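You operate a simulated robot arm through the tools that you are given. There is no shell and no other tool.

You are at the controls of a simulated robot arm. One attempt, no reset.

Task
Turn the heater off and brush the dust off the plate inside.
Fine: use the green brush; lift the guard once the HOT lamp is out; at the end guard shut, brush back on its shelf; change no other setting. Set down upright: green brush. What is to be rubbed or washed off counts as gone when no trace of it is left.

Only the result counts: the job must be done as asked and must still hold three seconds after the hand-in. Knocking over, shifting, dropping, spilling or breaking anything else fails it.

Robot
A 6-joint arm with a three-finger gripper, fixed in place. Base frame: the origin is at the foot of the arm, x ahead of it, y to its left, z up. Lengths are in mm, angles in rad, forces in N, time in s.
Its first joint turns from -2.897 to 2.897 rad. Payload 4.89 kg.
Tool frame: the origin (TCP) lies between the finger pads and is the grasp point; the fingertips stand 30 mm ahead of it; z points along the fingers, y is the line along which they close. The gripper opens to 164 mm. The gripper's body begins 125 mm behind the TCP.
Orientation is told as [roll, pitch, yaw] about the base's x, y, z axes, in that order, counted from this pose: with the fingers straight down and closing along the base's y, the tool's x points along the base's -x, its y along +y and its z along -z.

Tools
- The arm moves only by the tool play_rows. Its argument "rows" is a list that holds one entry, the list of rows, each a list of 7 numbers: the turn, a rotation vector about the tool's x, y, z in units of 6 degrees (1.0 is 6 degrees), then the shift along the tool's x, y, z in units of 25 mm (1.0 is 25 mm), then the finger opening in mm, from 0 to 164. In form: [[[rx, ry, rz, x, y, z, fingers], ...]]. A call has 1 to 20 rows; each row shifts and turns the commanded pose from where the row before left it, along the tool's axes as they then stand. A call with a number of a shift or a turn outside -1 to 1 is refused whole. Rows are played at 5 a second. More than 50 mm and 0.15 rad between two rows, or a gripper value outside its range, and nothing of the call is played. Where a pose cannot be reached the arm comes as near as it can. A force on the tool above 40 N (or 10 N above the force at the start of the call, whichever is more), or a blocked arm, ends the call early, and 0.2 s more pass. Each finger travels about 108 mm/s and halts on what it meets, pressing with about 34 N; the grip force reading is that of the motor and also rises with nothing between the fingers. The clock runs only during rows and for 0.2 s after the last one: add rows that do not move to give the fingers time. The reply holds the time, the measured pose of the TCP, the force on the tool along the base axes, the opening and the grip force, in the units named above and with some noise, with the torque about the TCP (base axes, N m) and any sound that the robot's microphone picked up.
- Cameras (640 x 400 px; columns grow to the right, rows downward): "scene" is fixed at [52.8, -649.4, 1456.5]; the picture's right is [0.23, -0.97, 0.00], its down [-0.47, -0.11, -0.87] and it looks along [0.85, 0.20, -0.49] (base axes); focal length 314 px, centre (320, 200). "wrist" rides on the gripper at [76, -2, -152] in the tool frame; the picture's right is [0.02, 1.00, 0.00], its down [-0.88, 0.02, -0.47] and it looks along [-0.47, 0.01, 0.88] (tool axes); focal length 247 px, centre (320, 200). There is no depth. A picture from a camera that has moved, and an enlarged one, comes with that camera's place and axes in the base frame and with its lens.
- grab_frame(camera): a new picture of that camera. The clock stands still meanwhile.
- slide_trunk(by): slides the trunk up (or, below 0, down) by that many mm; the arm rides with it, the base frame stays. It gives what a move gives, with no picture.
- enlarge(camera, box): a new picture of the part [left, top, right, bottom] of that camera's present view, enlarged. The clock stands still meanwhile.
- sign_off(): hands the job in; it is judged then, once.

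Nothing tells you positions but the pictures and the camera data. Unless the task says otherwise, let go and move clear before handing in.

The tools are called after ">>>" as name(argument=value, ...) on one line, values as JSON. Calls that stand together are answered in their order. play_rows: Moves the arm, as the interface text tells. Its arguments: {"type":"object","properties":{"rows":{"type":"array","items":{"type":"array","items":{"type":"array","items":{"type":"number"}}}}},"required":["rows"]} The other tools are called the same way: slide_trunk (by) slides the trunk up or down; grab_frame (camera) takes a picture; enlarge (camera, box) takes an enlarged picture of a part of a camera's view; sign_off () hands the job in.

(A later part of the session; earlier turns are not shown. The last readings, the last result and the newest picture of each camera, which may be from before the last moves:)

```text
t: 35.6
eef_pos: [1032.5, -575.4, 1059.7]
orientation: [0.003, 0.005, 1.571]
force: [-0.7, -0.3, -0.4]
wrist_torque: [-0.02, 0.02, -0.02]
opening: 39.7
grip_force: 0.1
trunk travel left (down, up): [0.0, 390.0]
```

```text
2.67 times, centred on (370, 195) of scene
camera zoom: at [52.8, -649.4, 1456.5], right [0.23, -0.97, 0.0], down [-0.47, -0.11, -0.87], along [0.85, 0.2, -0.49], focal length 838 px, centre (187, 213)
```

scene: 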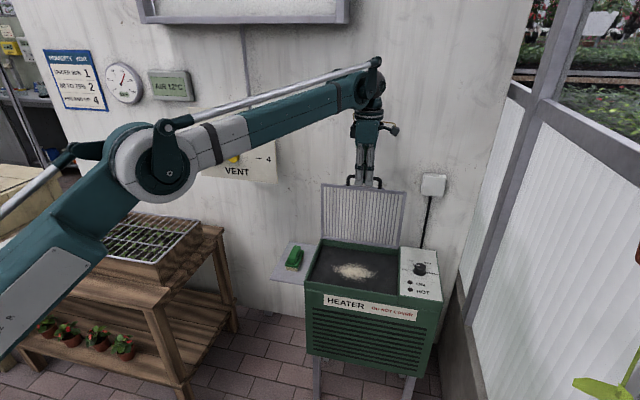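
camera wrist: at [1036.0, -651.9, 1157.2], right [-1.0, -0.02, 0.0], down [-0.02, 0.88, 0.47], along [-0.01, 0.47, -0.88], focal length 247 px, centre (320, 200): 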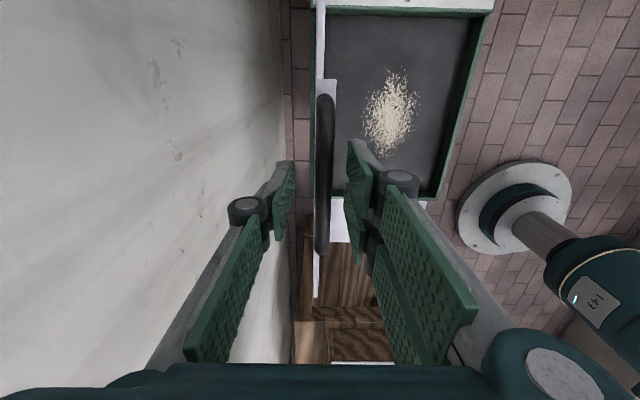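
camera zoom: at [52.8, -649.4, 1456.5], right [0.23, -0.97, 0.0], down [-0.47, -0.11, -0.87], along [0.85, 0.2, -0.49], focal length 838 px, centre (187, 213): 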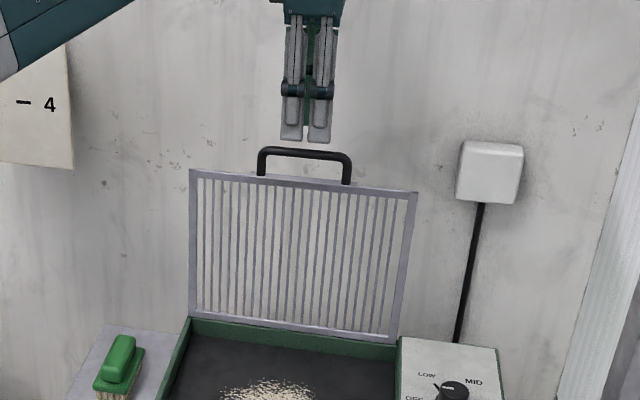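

Clear of the guard. Moving over to the brush.

>>> play_rows(rows=[[[0, 0, 0, -0.4, 0.9, 0, 60], [0, 0, 0, -0.8, 0.9, 0, 60], [0, 0, 0, -0.9, 0.9, 0, 60], [0, 0, 0, -0.9, 0.9, 0, 60], [0, 0, 0, -0.9, 0.8, 0, 60], [0, 0, 0, -0.9, 0.7, 0, 60], [0, 0, 0, -0.9, 0.7, 0, 60], [0, 0, 0, -0.9, 0.7, 0, 60], [0, 0, 0, -0.9, 0, 0, 60], [0, 0, 0, -0.9, 0, 0, 60], [0, 0, 0, 0, 0, 0, 60]]])

>>> play_rows(rows=[[[0, 0, 1, 0, 0, 0.3, 80], [0, 0, 1, 0, 0, 0.3, 80], [0, 0, 1, 0, 0, 0.3, 80], [0, 0, 1, 0, 0, 0.3, 80], [0, 0, 1, 0, 0, 0.3, 80], [0, 0, 1, 0, 0, 0.3, 80], [0, 0, 1, 0, 0, 0.3, 80], [0, 0, 1, 0, 0, 0.3, 80], [0, 0, 1, 0, 0, 0.3, 80], [0, 0, 1, 0, 0, 0.3, 80], [0, 0, 1, 0, 0, 0.3, 80], [0, 0, 1, 0, 0, 0.3, 80], [0, 0, 1, 0, 0, 0.3, 80], [0, 0, 1, 0, 0, 0.3, 80], [0, 0, 1, 0, 0, 0.3, 80], [0, 0, 0, 0, 0, 0, 80]]])

>>> grab_frame(camera="wrist")

>>> grab_frame(camera="scene")

```text
t: 38.0
eef_pos: [871.1, -366.0, 1059.8]
orientation: [0.004, 0.004, 1.569]
force: [0.4, -0.6, 0.0]
wrist_torque: [0.03, 0.0, -0.05]
opening: 59.9
grip_force: 0.0
trunk travel left (down, up): [0.0, 390.0]
```

```text
t: 41.4
eef_pos: [871.5, -366.1, 947.9]
orientation: [-0.003, 0.003, -0.001]
force: [-0.1, -0.7, 0.1]
wrist_torque: [-0.01, -0.02, 0.01]
opening: 80.2
grip_force: 0.1
trunk travel left (down, up): [0.0, 390.0]
```

```text
taken
camera wrist: at [795.7, -367.0, 1099.6], right [-0.02, 1.0, 0.0], down [0.88, 0.02, 0.47], along [0.47, 0.01, -0.88], focal length 247 px, centre (320, 200)
```

wrist: 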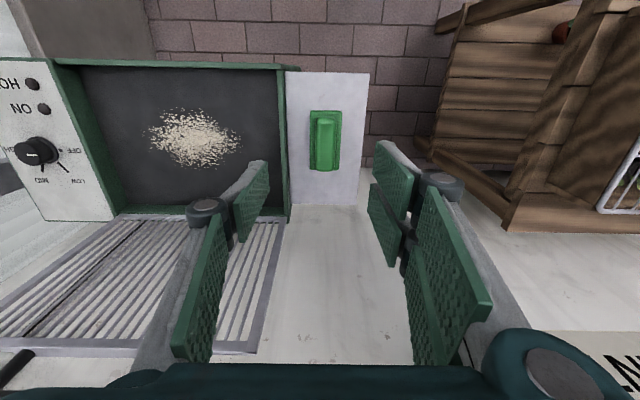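

```text
taken
```

scene: 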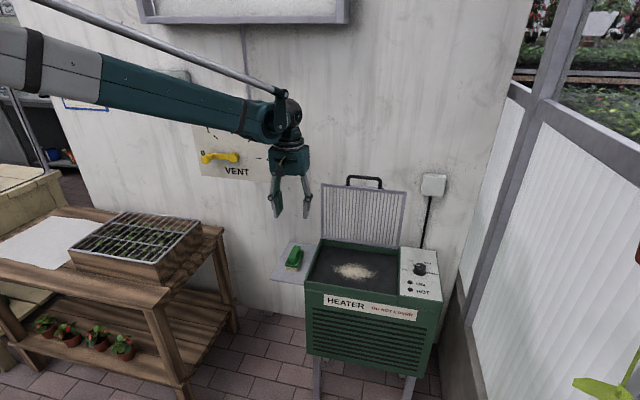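

>>> enlarge(camera="wrist", box=[265, 60, 385, 210])

>>> enlarge(camera="scene", box=[260, 225, 340, 300])

>>> enlarge(camera="wrist", box=[60, 50, 300, 220])

>>> enlarge(camera="scene", box=[295, 230, 415, 305])

```text
2.67 times, centred on (325, 135) of wrist
camera zoom: at [795.7, -367.0, 1099.6], right [-0.02, 1.0, 0.0], down [0.88, 0.02, 0.47], along [0.47, 0.01, -0.88], focal length 659 px, centre (307, 373)
```

zoom: 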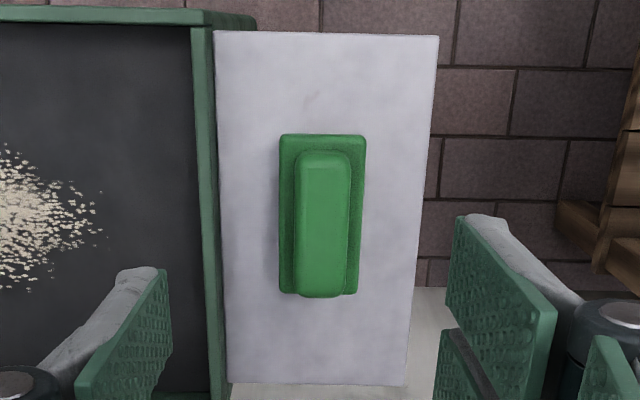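

```text
5.33 times, centred on (300, 262) of scene
camera zoom: at [52.8, -649.4, 1456.5], right [0.23, -0.97, 0.0], down [-0.47, -0.11, -0.87], along [0.85, 0.2, -0.49], focal length 1676 px, centre (427, -133)
```

zoom: 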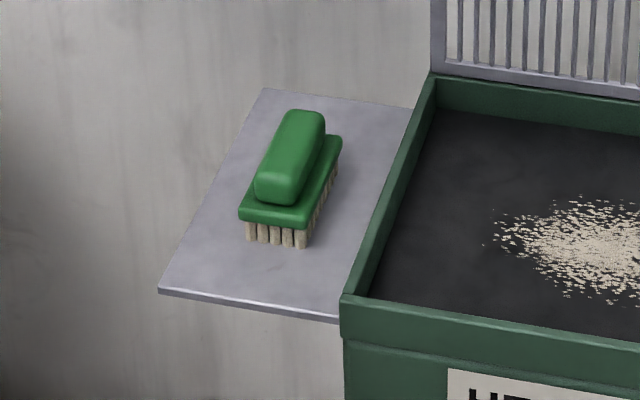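

```text
2.35 times, centred on (180, 135) of wrist
camera zoom: at [795.7, -367.0, 1099.6], right [-0.02, 1.0, 0.0], down [0.88, 0.02, 0.47], along [0.47, 0.01, -0.88], focal length 581 px, centre (649, 353)
```

zoom: 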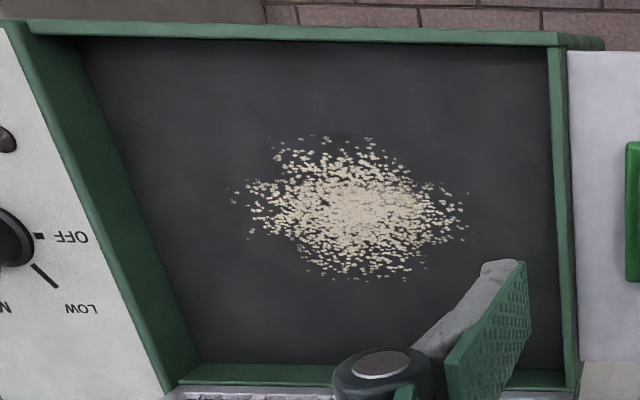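

```text
5.33 times, centred on (355, 268) of scene
camera zoom: at [52.8, -649.4, 1456.5], right [0.23, -0.97, 0.0], down [-0.47, -0.11, -0.87], along [0.85, 0.2, -0.49], focal length 1676 px, centre (133, -160)
```

zoom: 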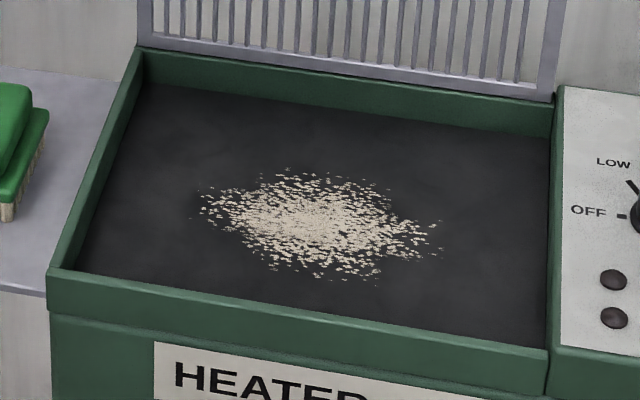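

Measured: shelf at z ≈ 690, brush body x 851–942, y −381…−336 with handle (≈26 mm wide) centred near (896, −357) with top at z ≈ 747. Dust plate lies at z ≈ 698 with dust spanning x 853–955, y −652…−489. I'll come down above the brush and verify.

>>> play_rows(rows=[[[0, 0, 0, -0.5, 0.17, 0.8, 80], [0, 0, 0, -0.48, 0.17, 0.8, 70], [0, 0, 0, 0, 0, 0.9, 64], [0, 0, 0, 0, 0, 0.9, 64], [0, 0, 0, 0, 0, 0.9, 64], [0, 0, 0, 0, 0, 0.9, 64], [0, 0, 0, 0, 0, 0.5, 64], [0, 0, 0, 0, 0, 0, 64]]])

>>> grab_frame(camera="wrist")

>>> enlarge(camera="scene", box=[240, 180, 360, 300])

```text
t: 43.2
eef_pos: [894.8, -358.1, 804.2]
orientation: [-0.003, 0.006, 0.0]
force: [0.3, 0.5, 0.9]
wrist_torque: [-0.01, -0.02, 0.01]
opening: 63.7
grip_force: 0.0
trunk travel left (down, up): [0.0, 390.0]
```

```text
taken
camera wrist: at [818.8, -359.4, 956.2], right [-0.02, 1.0, 0.0], down [0.88, 0.02, 0.47], along [0.47, 0.01, -0.88], focal length 247 px, centre (320, 200)
```

wrist: 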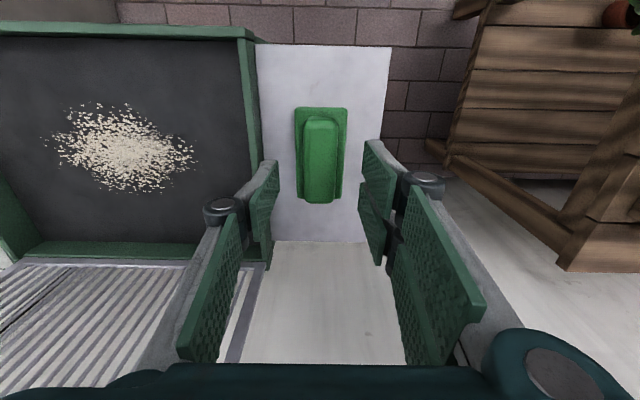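

```text
3.33 times, centred on (300, 240) of scene
camera zoom: at [52.8, -649.4, 1456.5], right [0.23, -0.97, 0.0], down [-0.47, -0.11, -0.87], along [0.85, 0.2, -0.49], focal length 1047 px, centre (387, 67)
```

zoom: 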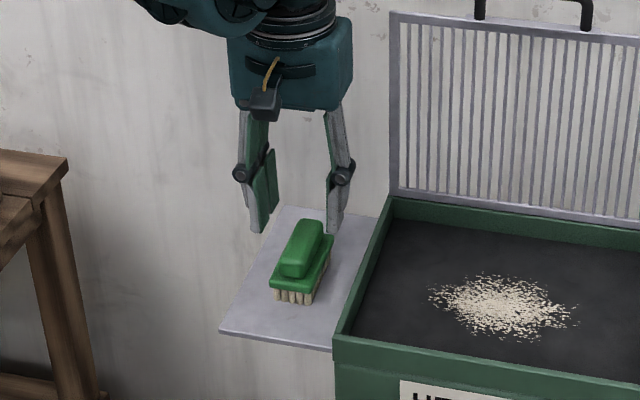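

The brush is centred under the hand. I'll descend to straddle the handle and grip it.

>>> play_rows(rows=[[[0, 0, 0, -0.04, 0, 0.6, 64], [0, 0, 0, 0, 0, 0.6, 64], [0, 0, 0, 0, 0, 0.6, 64], [0, 0, 0, 0, 0, 0.1, 64], [0, 0, 0, 0, 0, 0, 45], [0, 0, 0, 0, 0, 0, 32], [0, 0, 0, 0, 0, 0, 32]]])

>>> grab_frame(camera="wrist")

>>> enlarge(camera="scene", box=[260, 220, 340, 300])

```text
t: 44.8
eef_pos: [895.0, -360.7, 757.0]
orientation: [-0.002, 0.004, 0.001]
force: [0.0, 0.4, 0.1]
wrist_torque: [-0.05, 0.01, 0.05]
opening: 32.3
grip_force: 0.0
trunk travel left (down, up): [0.0, 390.0]
```

```text
taken
camera wrist: at [819.9, -360.2, 909.1], right [-0.02, 1.0, 0.0], down [0.88, 0.02, 0.47], along [0.47, 0.01, -0.88], focal length 247 px, centre (320, 200)
```

wrist: 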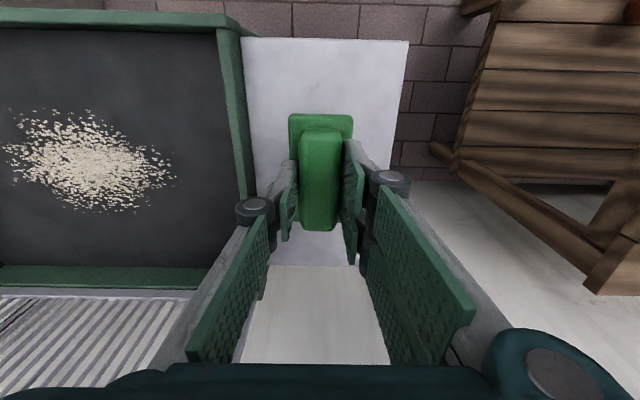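

```text
5.00 times, centred on (300, 260) of scene
camera zoom: at [52.8, -649.4, 1456.5], right [0.23, -0.97, 0.0], down [-0.47, -0.11, -0.87], along [0.85, 0.2, -0.49], focal length 1571 px, centre (420, -100)
```

zoom: 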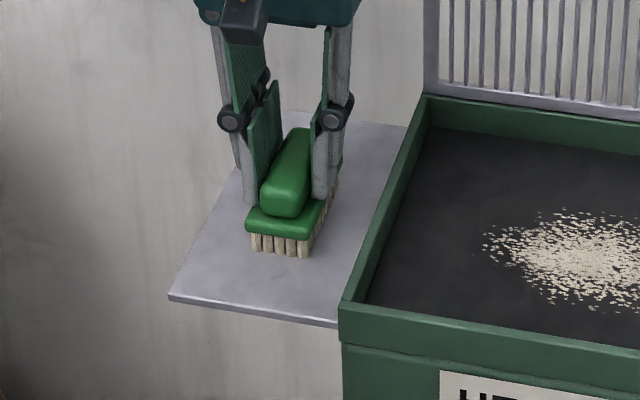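

Handle is centred between the pads. Closing to grip, then a short lift.

>>> play_rows(rows=[[[0, 0, 0, 0, 0, 0, 22], [0, 0, 0, 0, 0, 0, 14], [0, 0, 0, 0, 0, 0, 14], [0, 0, 0, 0, 0, 0, 14]]])

>>> grab_frame(camera="wrist")

```text
t: 45.8
eef_pos: [896.4, -358.8, 757.3]
orientation: [-0.002, 0.004, 0.0]
force: [-0.1, 0.1, 0.2]
wrist_torque: [0.02, -0.03, 0.01]
opening: 29.2
grip_force: 33.6
trunk travel left (down, up): [0.0, 390.0]
```

```text
taken
camera wrist: at [819.9, -360.2, 909.1], right [-0.02, 1.0, 0.0], down [0.88, 0.02, 0.47], along [0.47, 0.01, -0.88], focal length 247 px, centre (320, 200)
```

wrist: 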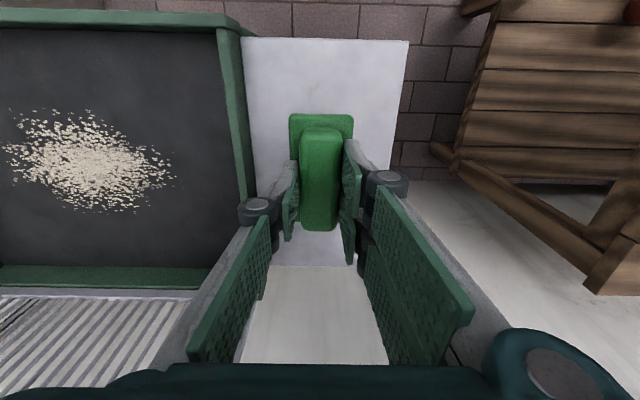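

Brush gripped (29 mm, 34 N). Lifting it and carrying it over the plate's left edge zone.

>>> play_rows(rows=[[[0, 0, 0, 0, 0, -0.4, 14], [0, 0, 0, 0, 0, -0.8, 14], [0, 0, 0, 0, 0, -0.8, 14], [0, 0, 0, 0, 0, -0.8, 14], [0, 0, 0, 0.1, -0.8, 0, 14], [0, 0, 0, 0.1, -0.8, 0, 14], [0, 0, 0, 0.1, -0.8, 0, 14], [0, 0, 0, 0.1, -0.8, 0, 14], [0, 0, 0, 0.1, -0.8, 0, 14], [0, 0, 0, 0.1, -0.8, 0, 14], [0, 0, 0, 0, 0, 0, 14]]])

>>> grab_frame(camera="wrist")

>>> enlarge(camera="scene", box=[270, 200, 420, 305])

```text
t: 48.2
eef_pos: [880.6, -479.3, 828.9]
orientation: [-0.005, 0.004, 0.0]
force: [-0.6, -0.2, -0.1]
wrist_torque: [-0.06, 0.0, -0.03]
opening: 14.0
grip_force: 0.0
trunk travel left (down, up): [0.0, 390.0]
```

```text
taken
camera wrist: at [804.9, -479.6, 979.9], right [-0.02, 1.0, 0.0], down [0.88, 0.02, 0.47], along [0.47, 0.01, -0.88], focal length 247 px, centre (320, 200)
```

wrist: 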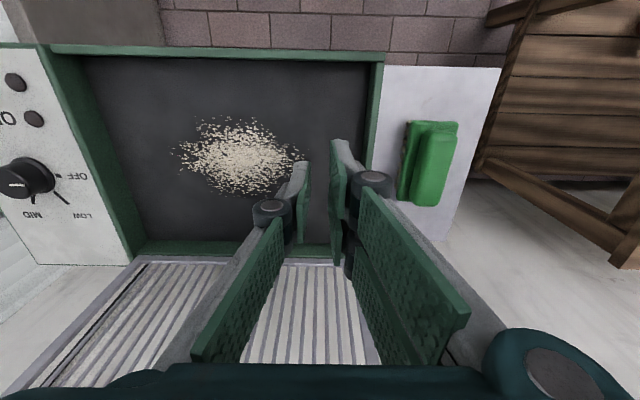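

```text
3.81 times, centred on (345, 252) of scene
camera zoom: at [52.8, -649.4, 1456.5], right [0.23, -0.97, 0.0], down [-0.47, -0.11, -0.87], along [0.85, 0.2, -0.49], focal length 1197 px, centre (225, 0)
```

zoom: 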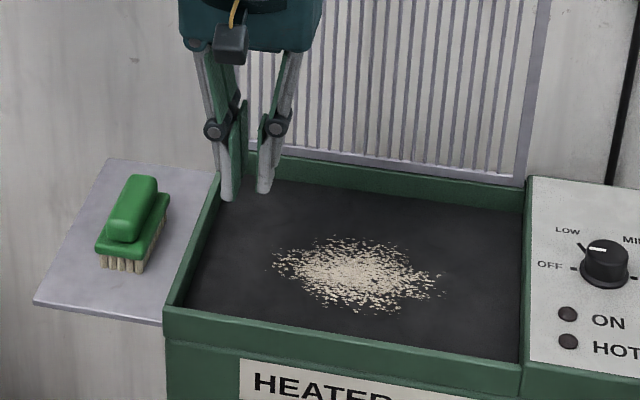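

The brush slipped out of the grip and is still standing on its shelf. I gripped too high, so I'll re-measure the brush.

>>> enlarge(camera="wrist", box=[375, 90, 495, 240])

>>> enlarge(camera="scene", box=[270, 230, 330, 290])

```text
2.67 times, centred on (435, 165) of wrist
camera zoom: at [804.9, -479.6, 979.9], right [-0.02, 1.0, 0.0], down [0.88, 0.02, 0.47], along [0.47, 0.01, -0.88], focal length 659 px, centre (13, 293)
```

zoom: 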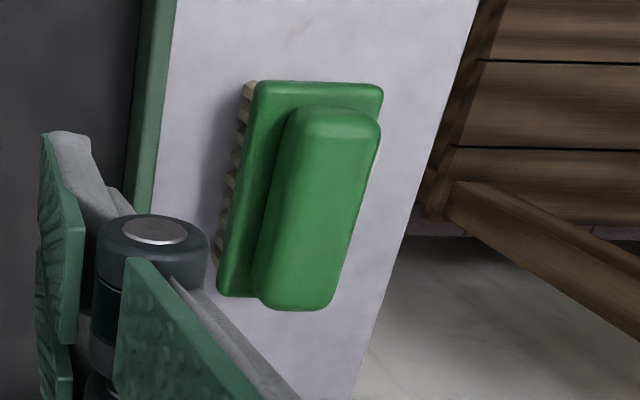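

```text
6.67 times, centred on (300, 260) of scene
camera zoom: at [52.8, -649.4, 1456.5], right [0.23, -0.97, 0.0], down [-0.47, -0.11, -0.87], along [0.85, 0.2, -0.49], focal length 2095 px, centre (453, -200)
```

zoom: 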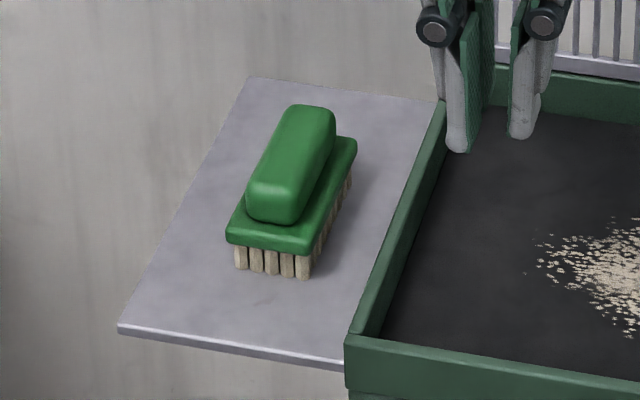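

Refined estimate: shelf 690, body top ≈ 721–724, handle top only ≈ 741 — my earlier grip was on the rounded top. I'll go back above the brush, centre on it and take it lower.

>>> play_rows(rows=[[[0, 0, 0, 0, 0, -0.4, 64], [0, 0, 0, -0.1, 0.8, 0, 64], [0, 0, 0, -0.1, 0.8, 0, 64], [0, 0, 0, -0.1, 0.8, 0, 64], [0, 0, 0, -0.1, 0.8, 0, 64], [0, 0, 0, -0.1, 0.8, 0, 64], [0, 0, 0, -0.1, 0.75, 0, 64], [0, 0, 0, 0, 0, 0, 64]]])

>>> enlarge(camera="wrist", box=[240, 70, 400, 230])

```text
t: 50.0
eef_pos: [896.7, -359.4, 838.2]
orientation: [-0.005, 0.006, 0.002]
force: [-0.7, 0.2, -0.7]
wrist_torque: [0.04, -0.05, -0.02]
opening: 63.8
grip_force: 0.2
trunk travel left (down, up): [0.0, 390.0]
```

```text
2.50 times, centred on (320, 150) of wrist
camera zoom: at [820.6, -360.1, 990.0], right [-0.02, 1.0, 0.0], down [0.88, 0.02, 0.47], along [0.47, 0.01, -0.88], focal length 617 px, centre (320, 325)
```

zoom: 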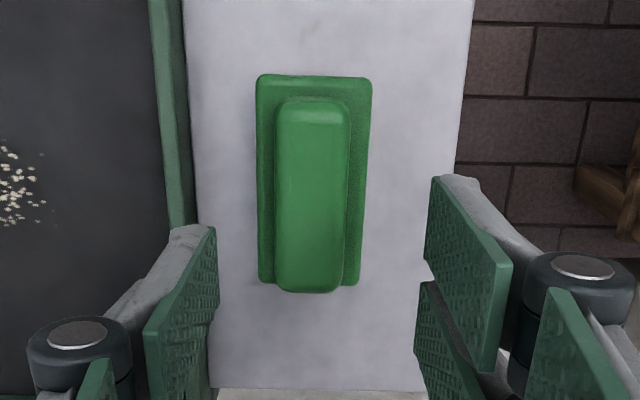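

The brush is about 4 mm toward −y of the tool axis. I'll shift, descend, and feel for the body's top with the fingertips.

>>> play_rows(rows=[[[0, 0, 0, 0, -0.15, 0.6, 60], [0, 0, 0, 0, 0, 0.8, 60], [0, 0, 0, 0, 0, 0.8, 46], [0, 0, 0, 0, 0, 0.8, 46], [0, 0, 0, 0, 0, 0.2, 46], [0, 0, 0, 0, 0, 0, 46]]])

>>> enlarge(camera="wrist", box=[240, 90, 400, 270])

>>> enlarge(camera="scene", box=[270, 225, 330, 285])

```text
t: 51.4
eef_pos: [895.8, -363.4, 757.4]
orientation: [-0.004, 0.003, 0.001]
force: [-0.2, -0.2, -0.2]
wrist_torque: [-0.02, -0.02, 0.01]
opening: 46.1
grip_force: 0.1
trunk travel left (down, up): [0.0, 390.0]
```

```text
2.22 times, centred on (320, 180) of wrist
camera zoom: at [820.0, -364.8, 909.4], right [-0.02, 1.0, 0.0], down [0.88, 0.02, 0.47], along [0.47, 0.01, -0.88], focal length 549 px, centre (320, 244)
```

zoom: 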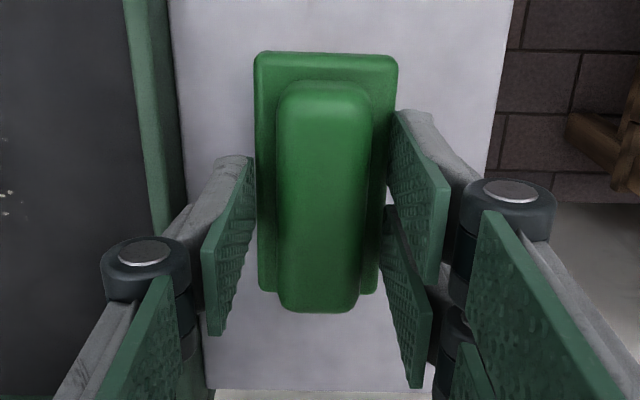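

```text
6.67 times, centred on (300, 255) of scene
camera zoom: at [52.8, -649.4, 1456.5], right [0.23, -0.97, 0.0], down [-0.47, -0.11, -0.87], along [0.85, 0.2, -0.49], focal length 2095 px, centre (453, -167)
```

zoom: 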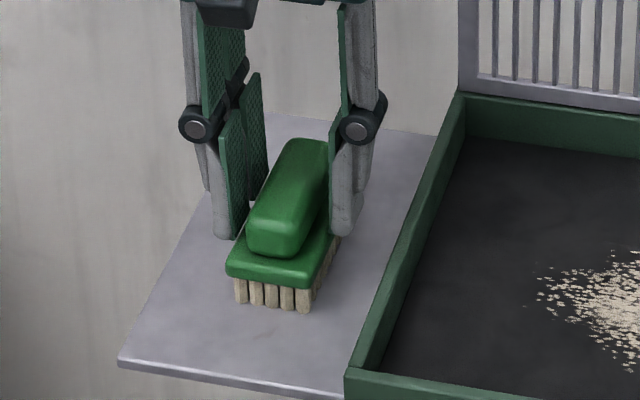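

I'll narrow to 36 mm around the handle and inch down until the fingertips just feel the body top.

>>> play_rows(rows=[[[0, 0, 0, 0, 0, 0, 36], [0, 0, 0, 0, 0, 0.06, 36], [0, 0, 0, 0, 0, 0.06, 36], [0, 0, 0, 0, 0, 0, 36]]])

>>> play_rows(rows=[[[0, 0, 0, 0, 0, 0.06, 36], [0, 0, 0, 0, 0, 0, 36]]])

>>> play_rows(rows=[[[0, 0, 0, 0, 0, 0.05, 36], [0, 0, 0, 0, 0, 0, 36]]])

```text
t: 52.4
eef_pos: [895.1, -362.7, 756.5]
orientation: [-0.007, 0.002, -0.001]
force: [9.2, -0.4, 32.6]
wrist_torque: [0.21, -0.31, -0.03]
opening: 37.1
grip_force: 0.6
trunk travel left (down, up): [0.0, 390.0]
```

```text
t: 52.8
eef_pos: [894.9, -362.5, 756.1]
orientation: [-0.005, 0.002, 0.001]
force: [-4.3, 1.6, 27.1]
wrist_torque: [0.37, 0.13, 0.0]
opening: 35.5
grip_force: 0.1
trunk travel left (down, up): [0.0, 390.0]
stopped in row 1: the force on the tool passed its limit at 60 N (the readings are from after the stop); the commanded pose is now the measured one
```

```text
t: 53.2
eef_pos: [895.9, -363.3, 756.8]
orientation: [-0.006, 0.003, 0.0]
force: [-1.3, 1.4, 31.7]
wrist_torque: [0.27, 0.18, -0.13]
opening: 29.6
grip_force: 34.0
trunk travel left (down, up): [0.0, 390.0]
stopped in row 2: the force on the tool passed its limit at 47 N (the readings are from after the stop); the commanded pose is now the measured one
```

The fingertips touch the body top at TCP z ≈ 756.5, so the handle's rounded sides simply don't hold. I'll open, and instead grip the wider brush body, slightly lower.

>>> play_rows(rows=[[[0, 0, 0, 0, 0, -0.2, 50], [0, 0, 0, 0, 0, -0.2, 64], [0, 0, 0, 0, 0, 0, 64], [0, 0, 0, 0, 0, 0, 64]]])

>>> enlarge(camera="wrist", box=[240, 90, 400, 270])

>>> enlarge(camera="scene", box=[270, 225, 330, 285])

```text
t: 54.2
eef_pos: [895.8, -364.0, 764.4]
orientation: [-0.004, 0.004, 0.0]
force: [-1.1, -0.6, 0.2]
wrist_torque: [-0.02, 0.01, -0.02]
opening: 63.7
grip_force: 0.0
trunk travel left (down, up): [0.0, 390.0]
```

```text
2.22 times, centred on (320, 180) of wrist
camera zoom: at [820.5, -364.6, 916.4], right [-0.02, 1.0, 0.0], down [0.88, 0.02, 0.47], along [0.47, 0.01, -0.88], focal length 549 px, centre (320, 244)
```

zoom: 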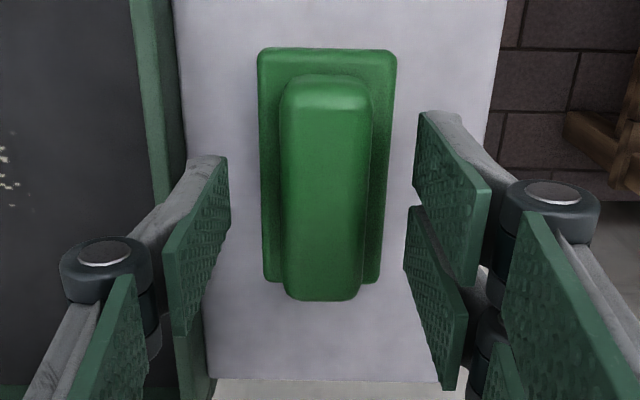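

```text
6.67 times, centred on (300, 255) of scene
camera zoom: at [52.8, -649.4, 1456.5], right [0.23, -0.97, 0.0], down [-0.47, -0.11, -0.87], along [0.85, 0.2, -0.49], focal length 2095 px, centre (453, -167)
```

zoom: 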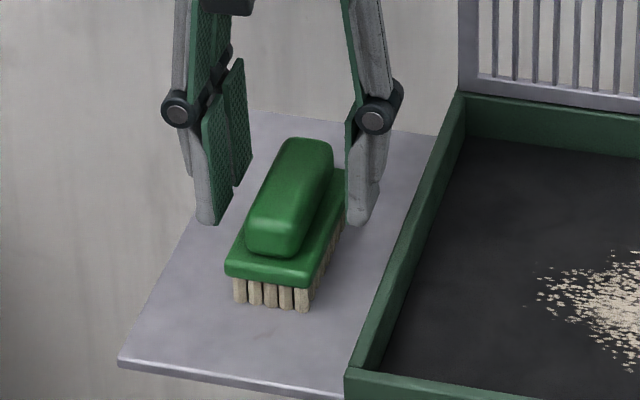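

Brush is still standing straight. Descending with 64 mm opening so the pads face the brush body, then closing.

>>> play_rows(rows=[[[0, 0, 0, 0, 0, 0.5, 64], [0, 0, 0, 0, 0, 0.48, 64], [0, 0, 0, 0, 0, 0, 50], [0, 0, 0, 0, 0, 0, 35], [0, 0, 0, 0, 0, 0, 30], [0, 0, 0, 0, 0, 0, 30]]])

>>> enlarge(camera="wrist", box=[240, 90, 400, 270])

>>> enlarge(camera="scene", box=[270, 225, 330, 285])

```text
t: 55.6
eef_pos: [895.6, -363.0, 740.9]
orientation: [-0.004, 0.001, 0.0]
force: [-0.9, 0.2, 1.5]
wrist_torque: [0.01, 0.04, 0.0]
opening: 46.7
grip_force: 33.6
trunk travel left (down, up): [0.0, 390.0]
```

```text
2.22 times, centred on (320, 180) of wrist
camera zoom: at [820.2, -365.2, 892.1], right [-0.02, 1.0, 0.0], down [0.88, 0.02, 0.47], along [0.47, 0.01, -0.88], focal length 549 px, centre (320, 244)
```

zoom: 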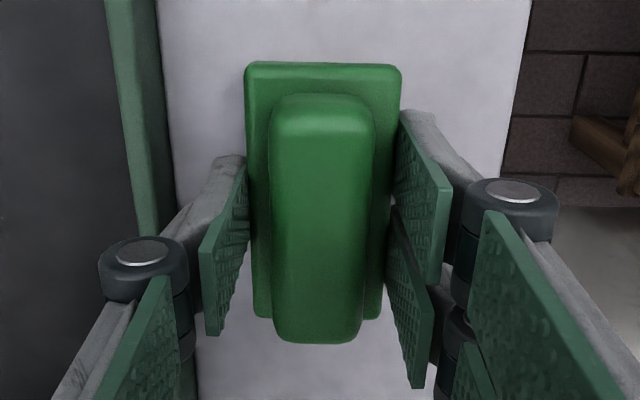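

```text
6.67 times, centred on (300, 255) of scene
camera zoom: at [52.8, -649.4, 1456.5], right [0.23, -0.97, 0.0], down [-0.47, -0.11, -0.87], along [0.85, 0.2, -0.49], focal length 2095 px, centre (453, -167)
```

zoom: 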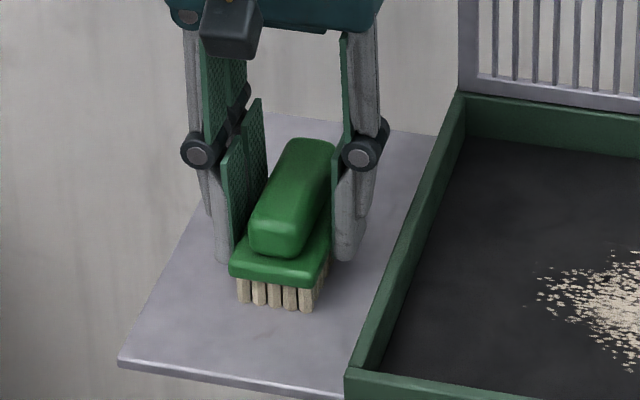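

Body gripped at 46.7 mm. Small slow test lift.

>>> play_rows(rows=[[[0, 0, 0, 0, 0, -0.1, 30], [0, 0, 0, 0, 0, -0.2, 30], [0, 0, 0, 0, 0, -0.3, 30], [0, 0, 0, 0, 0, 0, 30]]])

>>> enlarge(camera="scene", box=[270, 225, 330, 285])

```text
t: 56.6
eef_pos: [895.8, -363.8, 755.5]
orientation: [-0.003, 0.004, 0.0]
force: [0.4, 0.3, -0.9]
wrist_torque: [0.02, 0.0, 0.0]
opening: 46.4
grip_force: 33.7
trunk travel left (down, up): [0.0, 390.0]
```

```text
6.67 times, centred on (300, 255) of scene
camera zoom: at [52.8, -649.4, 1456.5], right [0.23, -0.97, 0.0], down [-0.47, -0.11, -0.87], along [0.85, 0.2, -0.49], focal length 2095 px, centre (453, -167)
```

zoom: 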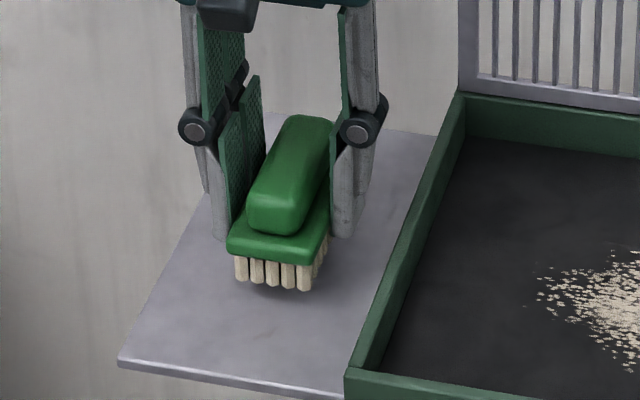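

The brush is held firmly now. I'll carry it over the plate's left end and lower it toward the plate.

>>> play_rows(rows=[[[0, 0, 0, 0, 0, -0.5, 30], [0, 0, 0, 0, 0, -0.6, 30], [0, 0, 0, 0, 0, -0.6, 30], [0, 0, 0, 0, 0, -0.6, 30], [0, 0, 0, 0.09, -0.7, 0, 30], [0, 0, 0, 0.09, -0.7, 0, 30], [0, 0, 0, 0.09, -0.7, 0, 30], [0, 0, 0, 0.09, -0.7, 0, 30], [0, 0, 0, 0.09, -0.7, 0, 30], [0, 0, 0, 0.09, -0.7, 0, 30], [0, 0, 0, 0, -0.65, 0, 30], [0, 0, 0, 0, 0, 0, 30]]])

>>> grab_frame(camera="wrist")

>>> enlarge(camera="scene", box=[270, 200, 420, 305])

```text
t: 59.2
eef_pos: [882.6, -483.8, 811.3]
orientation: [-0.003, 0.003, 0.001]
force: [0.0, 0.0, -0.4]
wrist_torque: [-0.05, -0.03, 0.0]
opening: 46.6
grip_force: 33.6
trunk travel left (down, up): [0.0, 390.0]
```

```text
taken
camera wrist: at [807.8, -485.9, 964.6], right [-0.02, 1.0, 0.0], down [0.88, 0.02, 0.47], along [0.47, 0.01, -0.88], focal length 247 px, centre (320, 200)
```

wrist: 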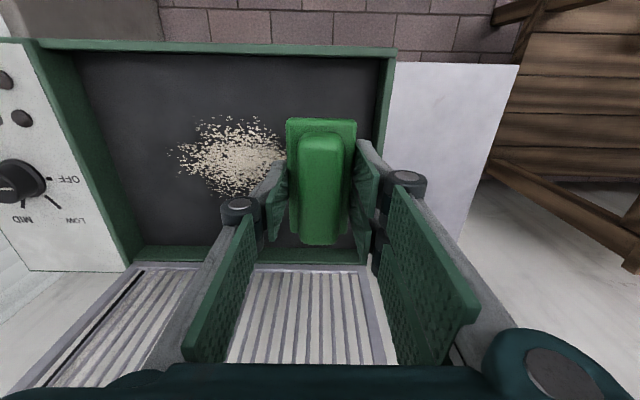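

```text
3.81 times, centred on (345, 252) of scene
camera zoom: at [52.8, -649.4, 1456.5], right [0.23, -0.97, 0.0], down [-0.47, -0.11, -0.87], along [0.85, 0.2, -0.49], focal length 1197 px, centre (225, 0)
```

zoom: 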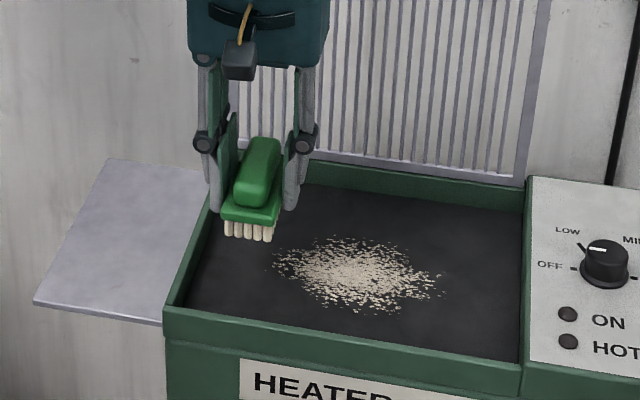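

Brush is over the plate, clear of the left wall. Lowering to just above expected contact, then feeling for the plate.

>>> play_rows(rows=[[[0, 0, 0, 0, 0, 0.6, 30], [0, 0, 0, 0, 0, 0.6, 30], [0, 0, 0, 0, 0, 0.5, 30], [0, 0, 0, 0, 0, 0.3, 30], [0, 0, 0, 0, 0, 0.1, 30], [0, 0, 0, 0, 0, 0, 30]]])

>>> enlarge(camera="scene", box=[290, 220, 400, 300])

```text
t: 60.6
eef_pos: [882.9, -484.9, 761.6]
orientation: [-0.004, 0.004, 0.0]
force: [-1.1, -0.1, 0.1]
wrist_torque: [0.01, 0.02, -0.02]
opening: 46.7
grip_force: 33.9
trunk travel left (down, up): [0.0, 390.0]
```

```text
5.00 times, centred on (345, 260) of scene
camera zoom: at [52.8, -649.4, 1456.5], right [0.23, -0.97, 0.0], down [-0.47, -0.11, -0.87], along [0.85, 0.2, -0.49], focal length 1571 px, centre (195, -100)
```

zoom: 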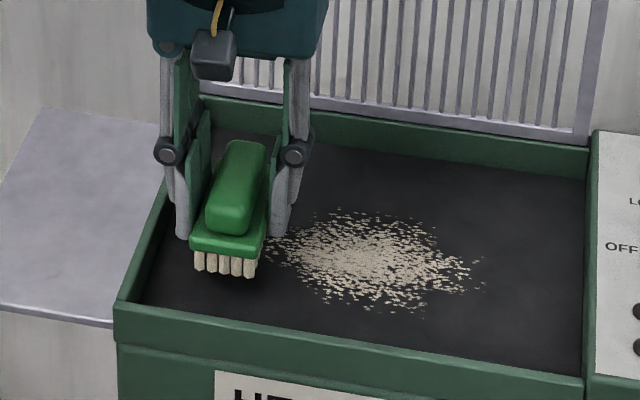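

Still free. Lowering in small steps.

>>> play_rows(rows=[[[0, 0, 0, 0, 0, 0.1, 30], [0, 0, 0, 0, 0, 0.1, 30], [0, 0, 0, 0, 0, 0.1, 30], [0, 0, 0, 0, 0, 0.08, 30], [0, 0, 0, 0, 0, 0, 30]]])

```text
t: 61.8
eef_pos: [882.5, -484.9, 750.6]
orientation: [-0.003, 0.004, 0.0]
force: [0.3, 1.2, -1.4]
wrist_torque: [0.03, 0.0, 0.0]
opening: 46.9
grip_force: 34.2
trunk travel left (down, up): [0.0, 390.0]
```

>>> play_rows(rows=[[[0, 0, 0, 0, 0, 0.05, 30], [0, 0, 0, 0, 0, 0.05, 30], [0, 0, 0, 0, 0, 0, 30]]])

```text
t: 62.6
eef_pos: [882.9, -484.8, 748.6]
orientation: [-0.004, 0.004, 0.0]
force: [0.4, 0.4, -1.8]
wrist_torque: [-0.02, 0.0, 0.02]
opening: 47.1
grip_force: 33.9
trunk travel left (down, up): [0.0, 390.0]
```

No contact yet at TCP z ≈ 748.6; I continue in millimetre steps.

>>> play_rows(rows=[[[0, 0, 0, 0, 0, 0.04, 30], [0, 0, 0, 0, 0, 0.04, 30], [0, 0, 0, 0, 0, 0, 30]]])

>>> enlarge(camera="scene", box=[290, 230, 370, 290])

```text
t: 63.4
eef_pos: [881.9, -484.5, 746.9]
orientation: [-0.003, 0.005, -0.001]
force: [0.3, 0.4, -0.7]
wrist_torque: [-0.02, -0.02, 0.0]
opening: 47.1
grip_force: 33.8
trunk travel left (down, up): [0.0, 390.0]
```

```text
6.67 times, centred on (330, 260) of scene
camera zoom: at [52.8, -649.4, 1456.5], right [0.23, -0.97, 0.0], down [-0.47, -0.11, -0.87], along [0.85, 0.2, -0.49], focal length 2095 px, centre (253, -200)
```

zoom: 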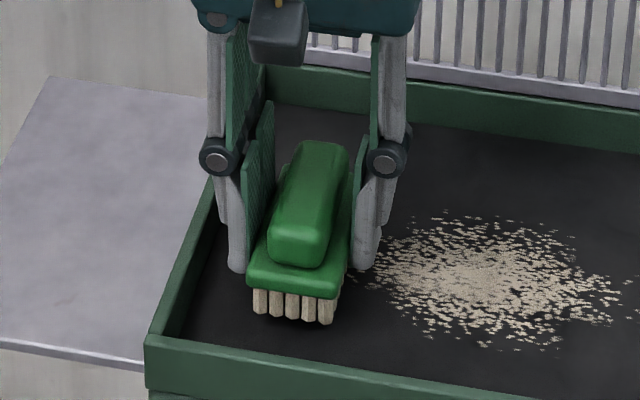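

>>> play_rows(rows=[[[0, 0, 0, 0, 0, 0.04, 30], [0, 0, 0, 0, 0, 0.04, 30], [0, 0, 0, 0, 0, 0, 30]]])

```text
t: 64.2
eef_pos: [882.9, -484.3, 743.9]
orientation: [-0.003, 0.003, -0.001]
force: [-0.9, 0.4, -0.7]
wrist_torque: [0.01, -0.01, 0.04]
opening: 46.9
grip_force: 33.9
trunk travel left (down, up): [0.0, 390.0]
```

Still free at z ≈ 744. Continuing.

>>> play_rows(rows=[[[0, 0, 0, 0, 0, 0.04, 30], [0, 0, 0, 0, 0, 0.04, 30], [0, 0, 0, 0, 0, 0, 30]]])

```text
t: 65.0
eef_pos: [882.3, -483.2, 742.2]
orientation: [-0.003, 0.003, -0.001]
force: [0.2, 0.4, -1.0]
wrist_torque: [0.01, 0.02, 0.01]
opening: 46.9
grip_force: 34.0
trunk travel left (down, up): [0.0, 390.0]
```

>>> play_rows(rows=[[[0, 0, 0, 0, 0, 0.04, 30], [0, 0, 0, 0, 0, 0.04, 30], [0, 0, 0, 0, 0, 0, 30]]])

>>> grab_frame(camera="wrist")

```text
t: 65.8
eef_pos: [883.1, -484.7, 740.6]
orientation: [-0.004, 0.004, 0.001]
force: [-0.1, 0.5, -0.7]
wrist_torque: [-0.01, 0.05, -0.01]
opening: 46.7
grip_force: 34.2
trunk travel left (down, up): [0.0, 390.0]
```

```text
taken
camera wrist: at [807.2, -486.0, 892.3], right [-0.02, 1.0, 0.0], down [0.88, 0.02, 0.47], along [0.47, 0.01, -0.88], focal length 247 px, centre (320, 200)
```

wrist: 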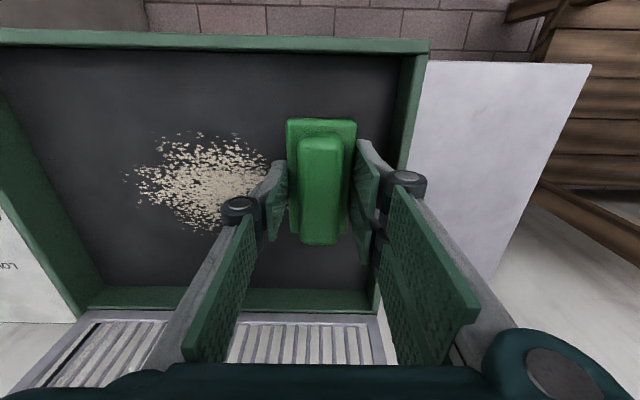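

>>> play_rows(rows=[[[0, 0, 0, 0, 0, 0.04, 30], [0, 0, 0, 0, 0, 0.04, 30], [0, 0, 0, 0, 0, 0, 30]]])

>>> enlarge(camera="scene", box=[300, 240, 360, 290])

```text
t: 66.6
eef_pos: [882.5, -483.5, 739.2]
orientation: [-0.005, 0.003, 0.0]
force: [0.0, -0.3, -1.3]
wrist_torque: [0.03, -0.04, -0.01]
opening: 46.9
grip_force: 33.6
trunk travel left (down, up): [0.0, 390.0]
```

```text
8.00 times, centred on (330, 265) of scene
camera zoom: at [52.8, -649.4, 1456.5], right [0.23, -0.97, 0.0], down [-0.47, -0.11, -0.87], along [0.85, 0.2, -0.49], focal length 2514 px, centre (240, -320)
```

zoom: 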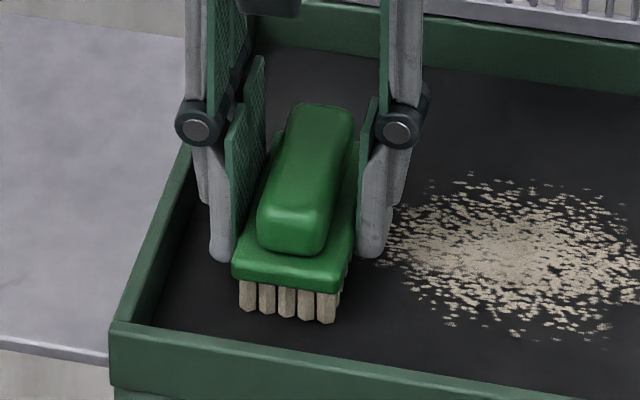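

>>> play_rows(rows=[[[0, 0, 0, 0, 0, 0.04, 30], [0, 0, 0, 0, 0, 0.04, 30], [0, 0, 0, 0, 0, 0.04, 30], [0, 0, 0, 0, 0, 0, 30]]])

```text
t: 67.6
eef_pos: [882.8, -485.7, 735.7]
orientation: [-0.004, 0.0, -0.001]
force: [1.7, 0.1, 11.0]
wrist_torque: [0.18, 0.07, -0.05]
opening: 46.9
grip_force: 34.0
trunk travel left (down, up): [0.0, 390.0]
```

Contact with the plate at TCP z ≈ 736 (11 N). I'll make the first stroke toward −y at this pressure.

>>> play_rows(rows=[[[0, 0, 0, 0, -0.2, 0, 30], [0, 0, 0, 0, -0.4, 0, 30], [0, 0, 0, 0, -0.4, 0, 30], [0, 0, 0, 0, -0.4, 0, 30], [0, 0, 0, 0, -0.4, 0, 30], [0, 0, 0, 0, 0, 0, 30]]])

>>> enlarge(camera="scene", box=[300, 230, 400, 300])

>>> grab_frame(camera="wrist")

```text
t: 69.0
eef_pos: [883.7, -529.9, 736.7]
orientation: [-0.006, 0.001, 0.0]
force: [0.1, 4.0, 9.9]
wrist_torque: [0.22, 0.03, -0.03]
opening: 46.6
grip_force: 33.7
trunk travel left (down, up): [0.0, 390.0]
```

```text
5.71 times, centred on (350, 265) of scene
camera zoom: at [52.8, -649.4, 1456.5], right [0.23, -0.97, 0.0], down [-0.47, -0.11, -0.87], along [0.85, 0.2, -0.49], focal length 1795 px, centre (149, -171)
```

zoom: 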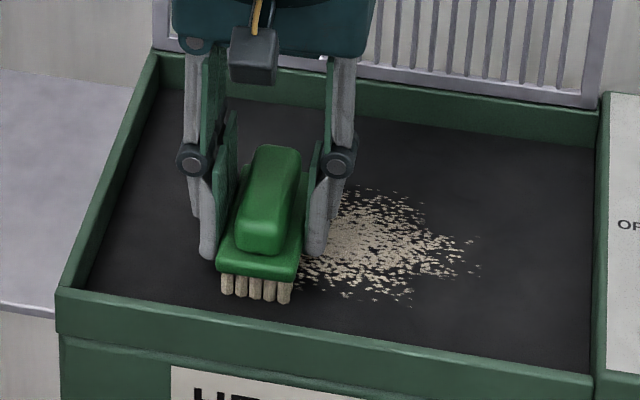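

```text
taken
camera wrist: at [806.8, -530.7, 888.0], right [-0.02, 1.0, 0.0], down [0.88, 0.02, 0.47], along [0.47, 0.01, -0.88], focal length 247 px, centre (320, 200)
```

wrist: 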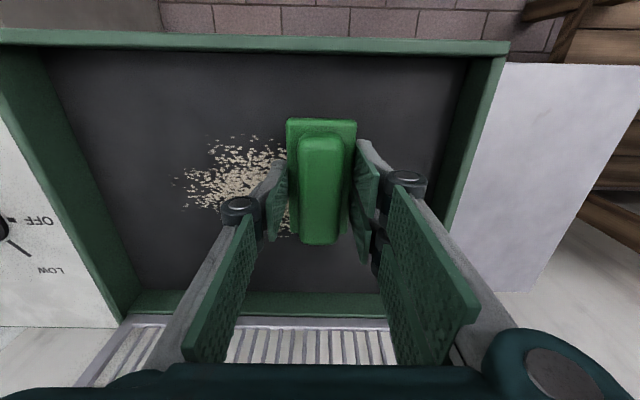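

The dust disappears under the bristles. Continuing this stroke to y ≈ −672.

>>> play_rows(rows=[[[0, 0, 0, 0, -0.4, 0, 30], [0, 0, 0, 0, -0.4, 0, 30], [0, 0, 0, 0, -0.4, 0, 30], [0, 0, 0, 0, -0.4, 0, 30], [0, 0, 0, 0, -0.4, 0, 30], [0, 0, 0, 0, -0.4, 0, 30], [0, 0, 0, 0, -0.4, 0, 30], [0, 0, 0, 0, -0.4, 0, 30], [0, 0, 0, 0, -0.4, 0, 30], [0, 0, 0, 0, -0.4, 0, 30], [0, 0, 0, 0, -0.4, 0, 30], [0, 0, 0, 0, -0.4, 0, 30], [0, 0, 0, 0, -0.4, 0, 30], [0, 0, 0, 0, -0.4, 0, 30], [0, 0, 0, 0, 0, 0, 30]]])

>>> enlarge(camera="scene", box=[295, 225, 415, 305])

>>> grab_frame(camera="wrist")

```text
t: 72.2
eef_pos: [882.2, -670.0, 736.2]
orientation: [-0.003, 0.002, -0.002]
force: [0.3, 0.6, -0.2]
wrist_torque: [0.06, 0.03, 0.01]
opening: 47.0
grip_force: 34.3
trunk travel left (down, up): [0.0, 390.0]
```

```text
5.00 times, centred on (355, 265) of scene
camera zoom: at [52.8, -649.4, 1456.5], right [0.23, -0.97, 0.0], down [-0.47, -0.11, -0.87], along [0.85, 0.2, -0.49], focal length 1571 px, centre (145, -125)
```

zoom: 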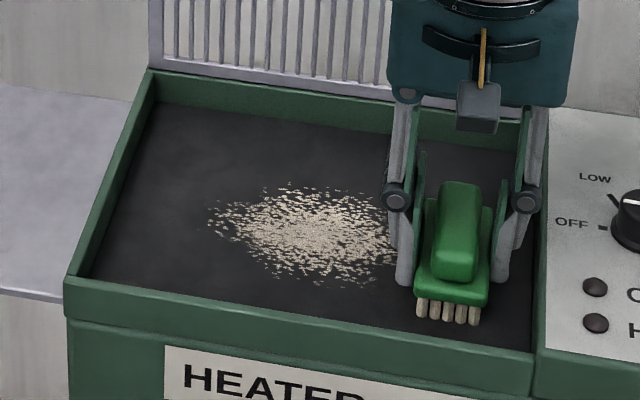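

```text
taken
camera wrist: at [806.7, -671.5, 888.0], right [-0.02, 1.0, 0.0], down [0.88, 0.02, 0.47], along [0.47, 0.01, -0.88], focal length 247 px, centre (320, 200)
```

wrist: 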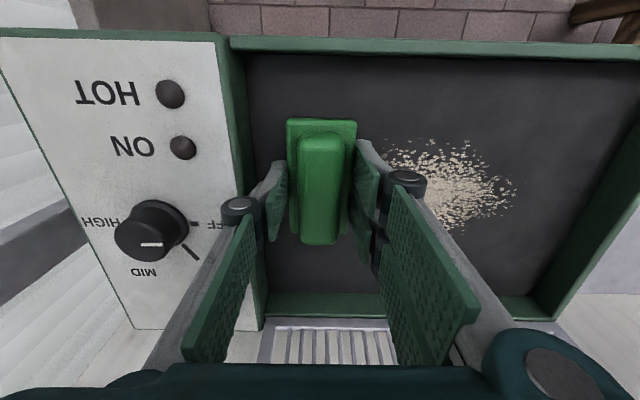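

The dust is still mostly there — contact faded during the stroke. I'll look closely, then press again and stroke back.

>>> enlarge(camera="scene", box=[325, 250, 385, 290])

>>> play_rows(rows=[[[0, 0, 0, 0, 0, 0.04, 30], [0, 0, 0, 0, 0, 0, 30]]])

```text
10.00 times, centred on (355, 270) of scene
camera zoom: at [52.8, -649.4, 1456.5], right [0.23, -0.97, 0.0], down [-0.47, -0.11, -0.87], along [0.85, 0.2, -0.49], focal length 3142 px, centre (-30, -500)
```

zoom: 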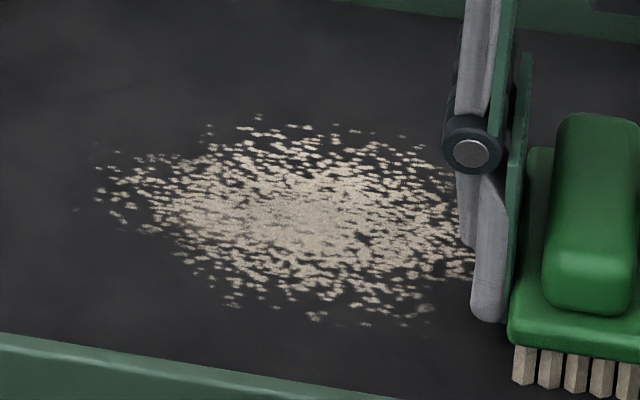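

```text
t: 72.8
eef_pos: [882.1, -670.7, 735.6]
orientation: [-0.005, 0.003, 0.001]
force: [1.1, -3.4, 11.0]
wrist_torque: [-0.05, 0.03, 0.03]
opening: 46.8
grip_force: 33.8
trunk travel left (down, up): [0.0, 390.0]
```

Contact again at 11 N. Stroking back toward +y.

>>> play_rows(rows=[[[0, 0, 0, 0, 0.41, 0, 30], [0, 0, 0, 0, 0.41, 0, 30], [0, 0, 0, 0, 0.41, 0, 30], [0, 0, 0, 0, 0.41, 0, 30], [0, 0, 0, 0, 0.41, 0, 30], [0, 0, 0, 0, 0.41, 0, 30], [0, 0, 0, 0, 0.41, 0, 30], [0, 0, 0, 0, 0.41, 0, 30], [0, 0, 0, 0, 0.41, 0, 30], [0, 0, 0, 0, 0.41, 0, 30], [0, 0, 0, 0, 0.41, 0, 30], [0, 0, 0, 0, 0.41, 0, 30], [0, 0, 0, 0, 0.41, 0, 30], [0, 0, 0, 0, 0.41, 0, 30], [0, 0, 0, 0, 0.41, 0, 30], [0, 0, 0, 0, 0.41, 0, 30], [0, 0, 0, 0, 0.41, 0, 30], [0, 0, 0, 0, 0.41, 0, 30], [0, 0, 0, 0, 0, 0, 30]]])

>>> enlarge(camera="scene", box=[325, 250, 385, 290])

```text
t: 76.8
eef_pos: [881.7, -485.0, 735.6]
orientation: [-0.005, 0.003, 0.0]
force: [0.8, -7.2, 25.8]
wrist_torque: [-0.14, -0.02, -0.03]
opening: 46.8
grip_force: 34.3
trunk travel left (down, up): [0.0, 390.0]
```

```text
10.00 times, centred on (355, 270) of scene
camera zoom: at [52.8, -649.4, 1456.5], right [0.23, -0.97, 0.0], down [-0.47, -0.11, -0.87], along [0.85, 0.2, -0.49], focal length 3142 px, centre (-30, -500)
```

zoom: 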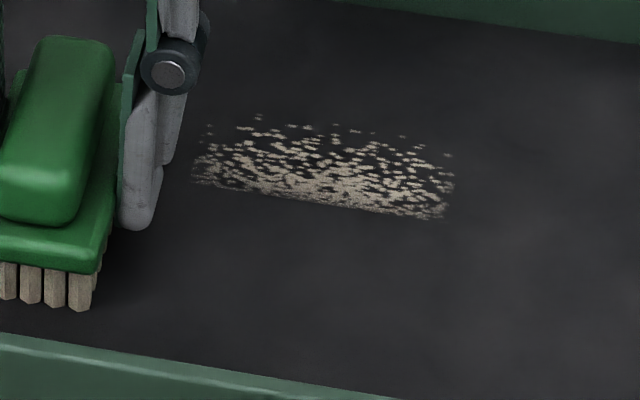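

The strip with ~11–25 N contact came clean. I'll lift, shift to x ≈ 935 and sweep the rest.

>>> play_rows(rows=[[[0, 0, 0, 0, 0, -0.4, 30], [0, 0, 0, -0.7, 0, 0, 30], [0, 0, 0, -0.7, 0, 0, 30], [0, 0, 0, -0.7, 0, 0, 30], [0, 0, 0, 0, 0, 0.36, 30], [0, 0, 0, 0, 0, 0, 30]]])

```text
t: 78.2
eef_pos: [935.5, -485.8, 735.3]
orientation: [-0.003, 0.003, 0.0]
force: [0.4, 1.2, 2.5]
wrist_torque: [0.09, -0.1, 0.01]
opening: 46.7
grip_force: 34.0
trunk travel left (down, up): [0.0, 390.0]
```

>>> play_rows(rows=[[[0, 0, 0, 0, 0, 0.06, 30], [0, 0, 0, 0, 0, 0, 30]]])

```text
t: 78.8
eef_pos: [935.6, -486.1, 735.3]
orientation: [-0.006, 0.002, 0.002]
force: [6.4, -1.4, 24.1]
wrist_torque: [0.12, -0.09, 0.01]
opening: 46.8
grip_force: 34.3
trunk travel left (down, up): [0.0, 390.0]
```

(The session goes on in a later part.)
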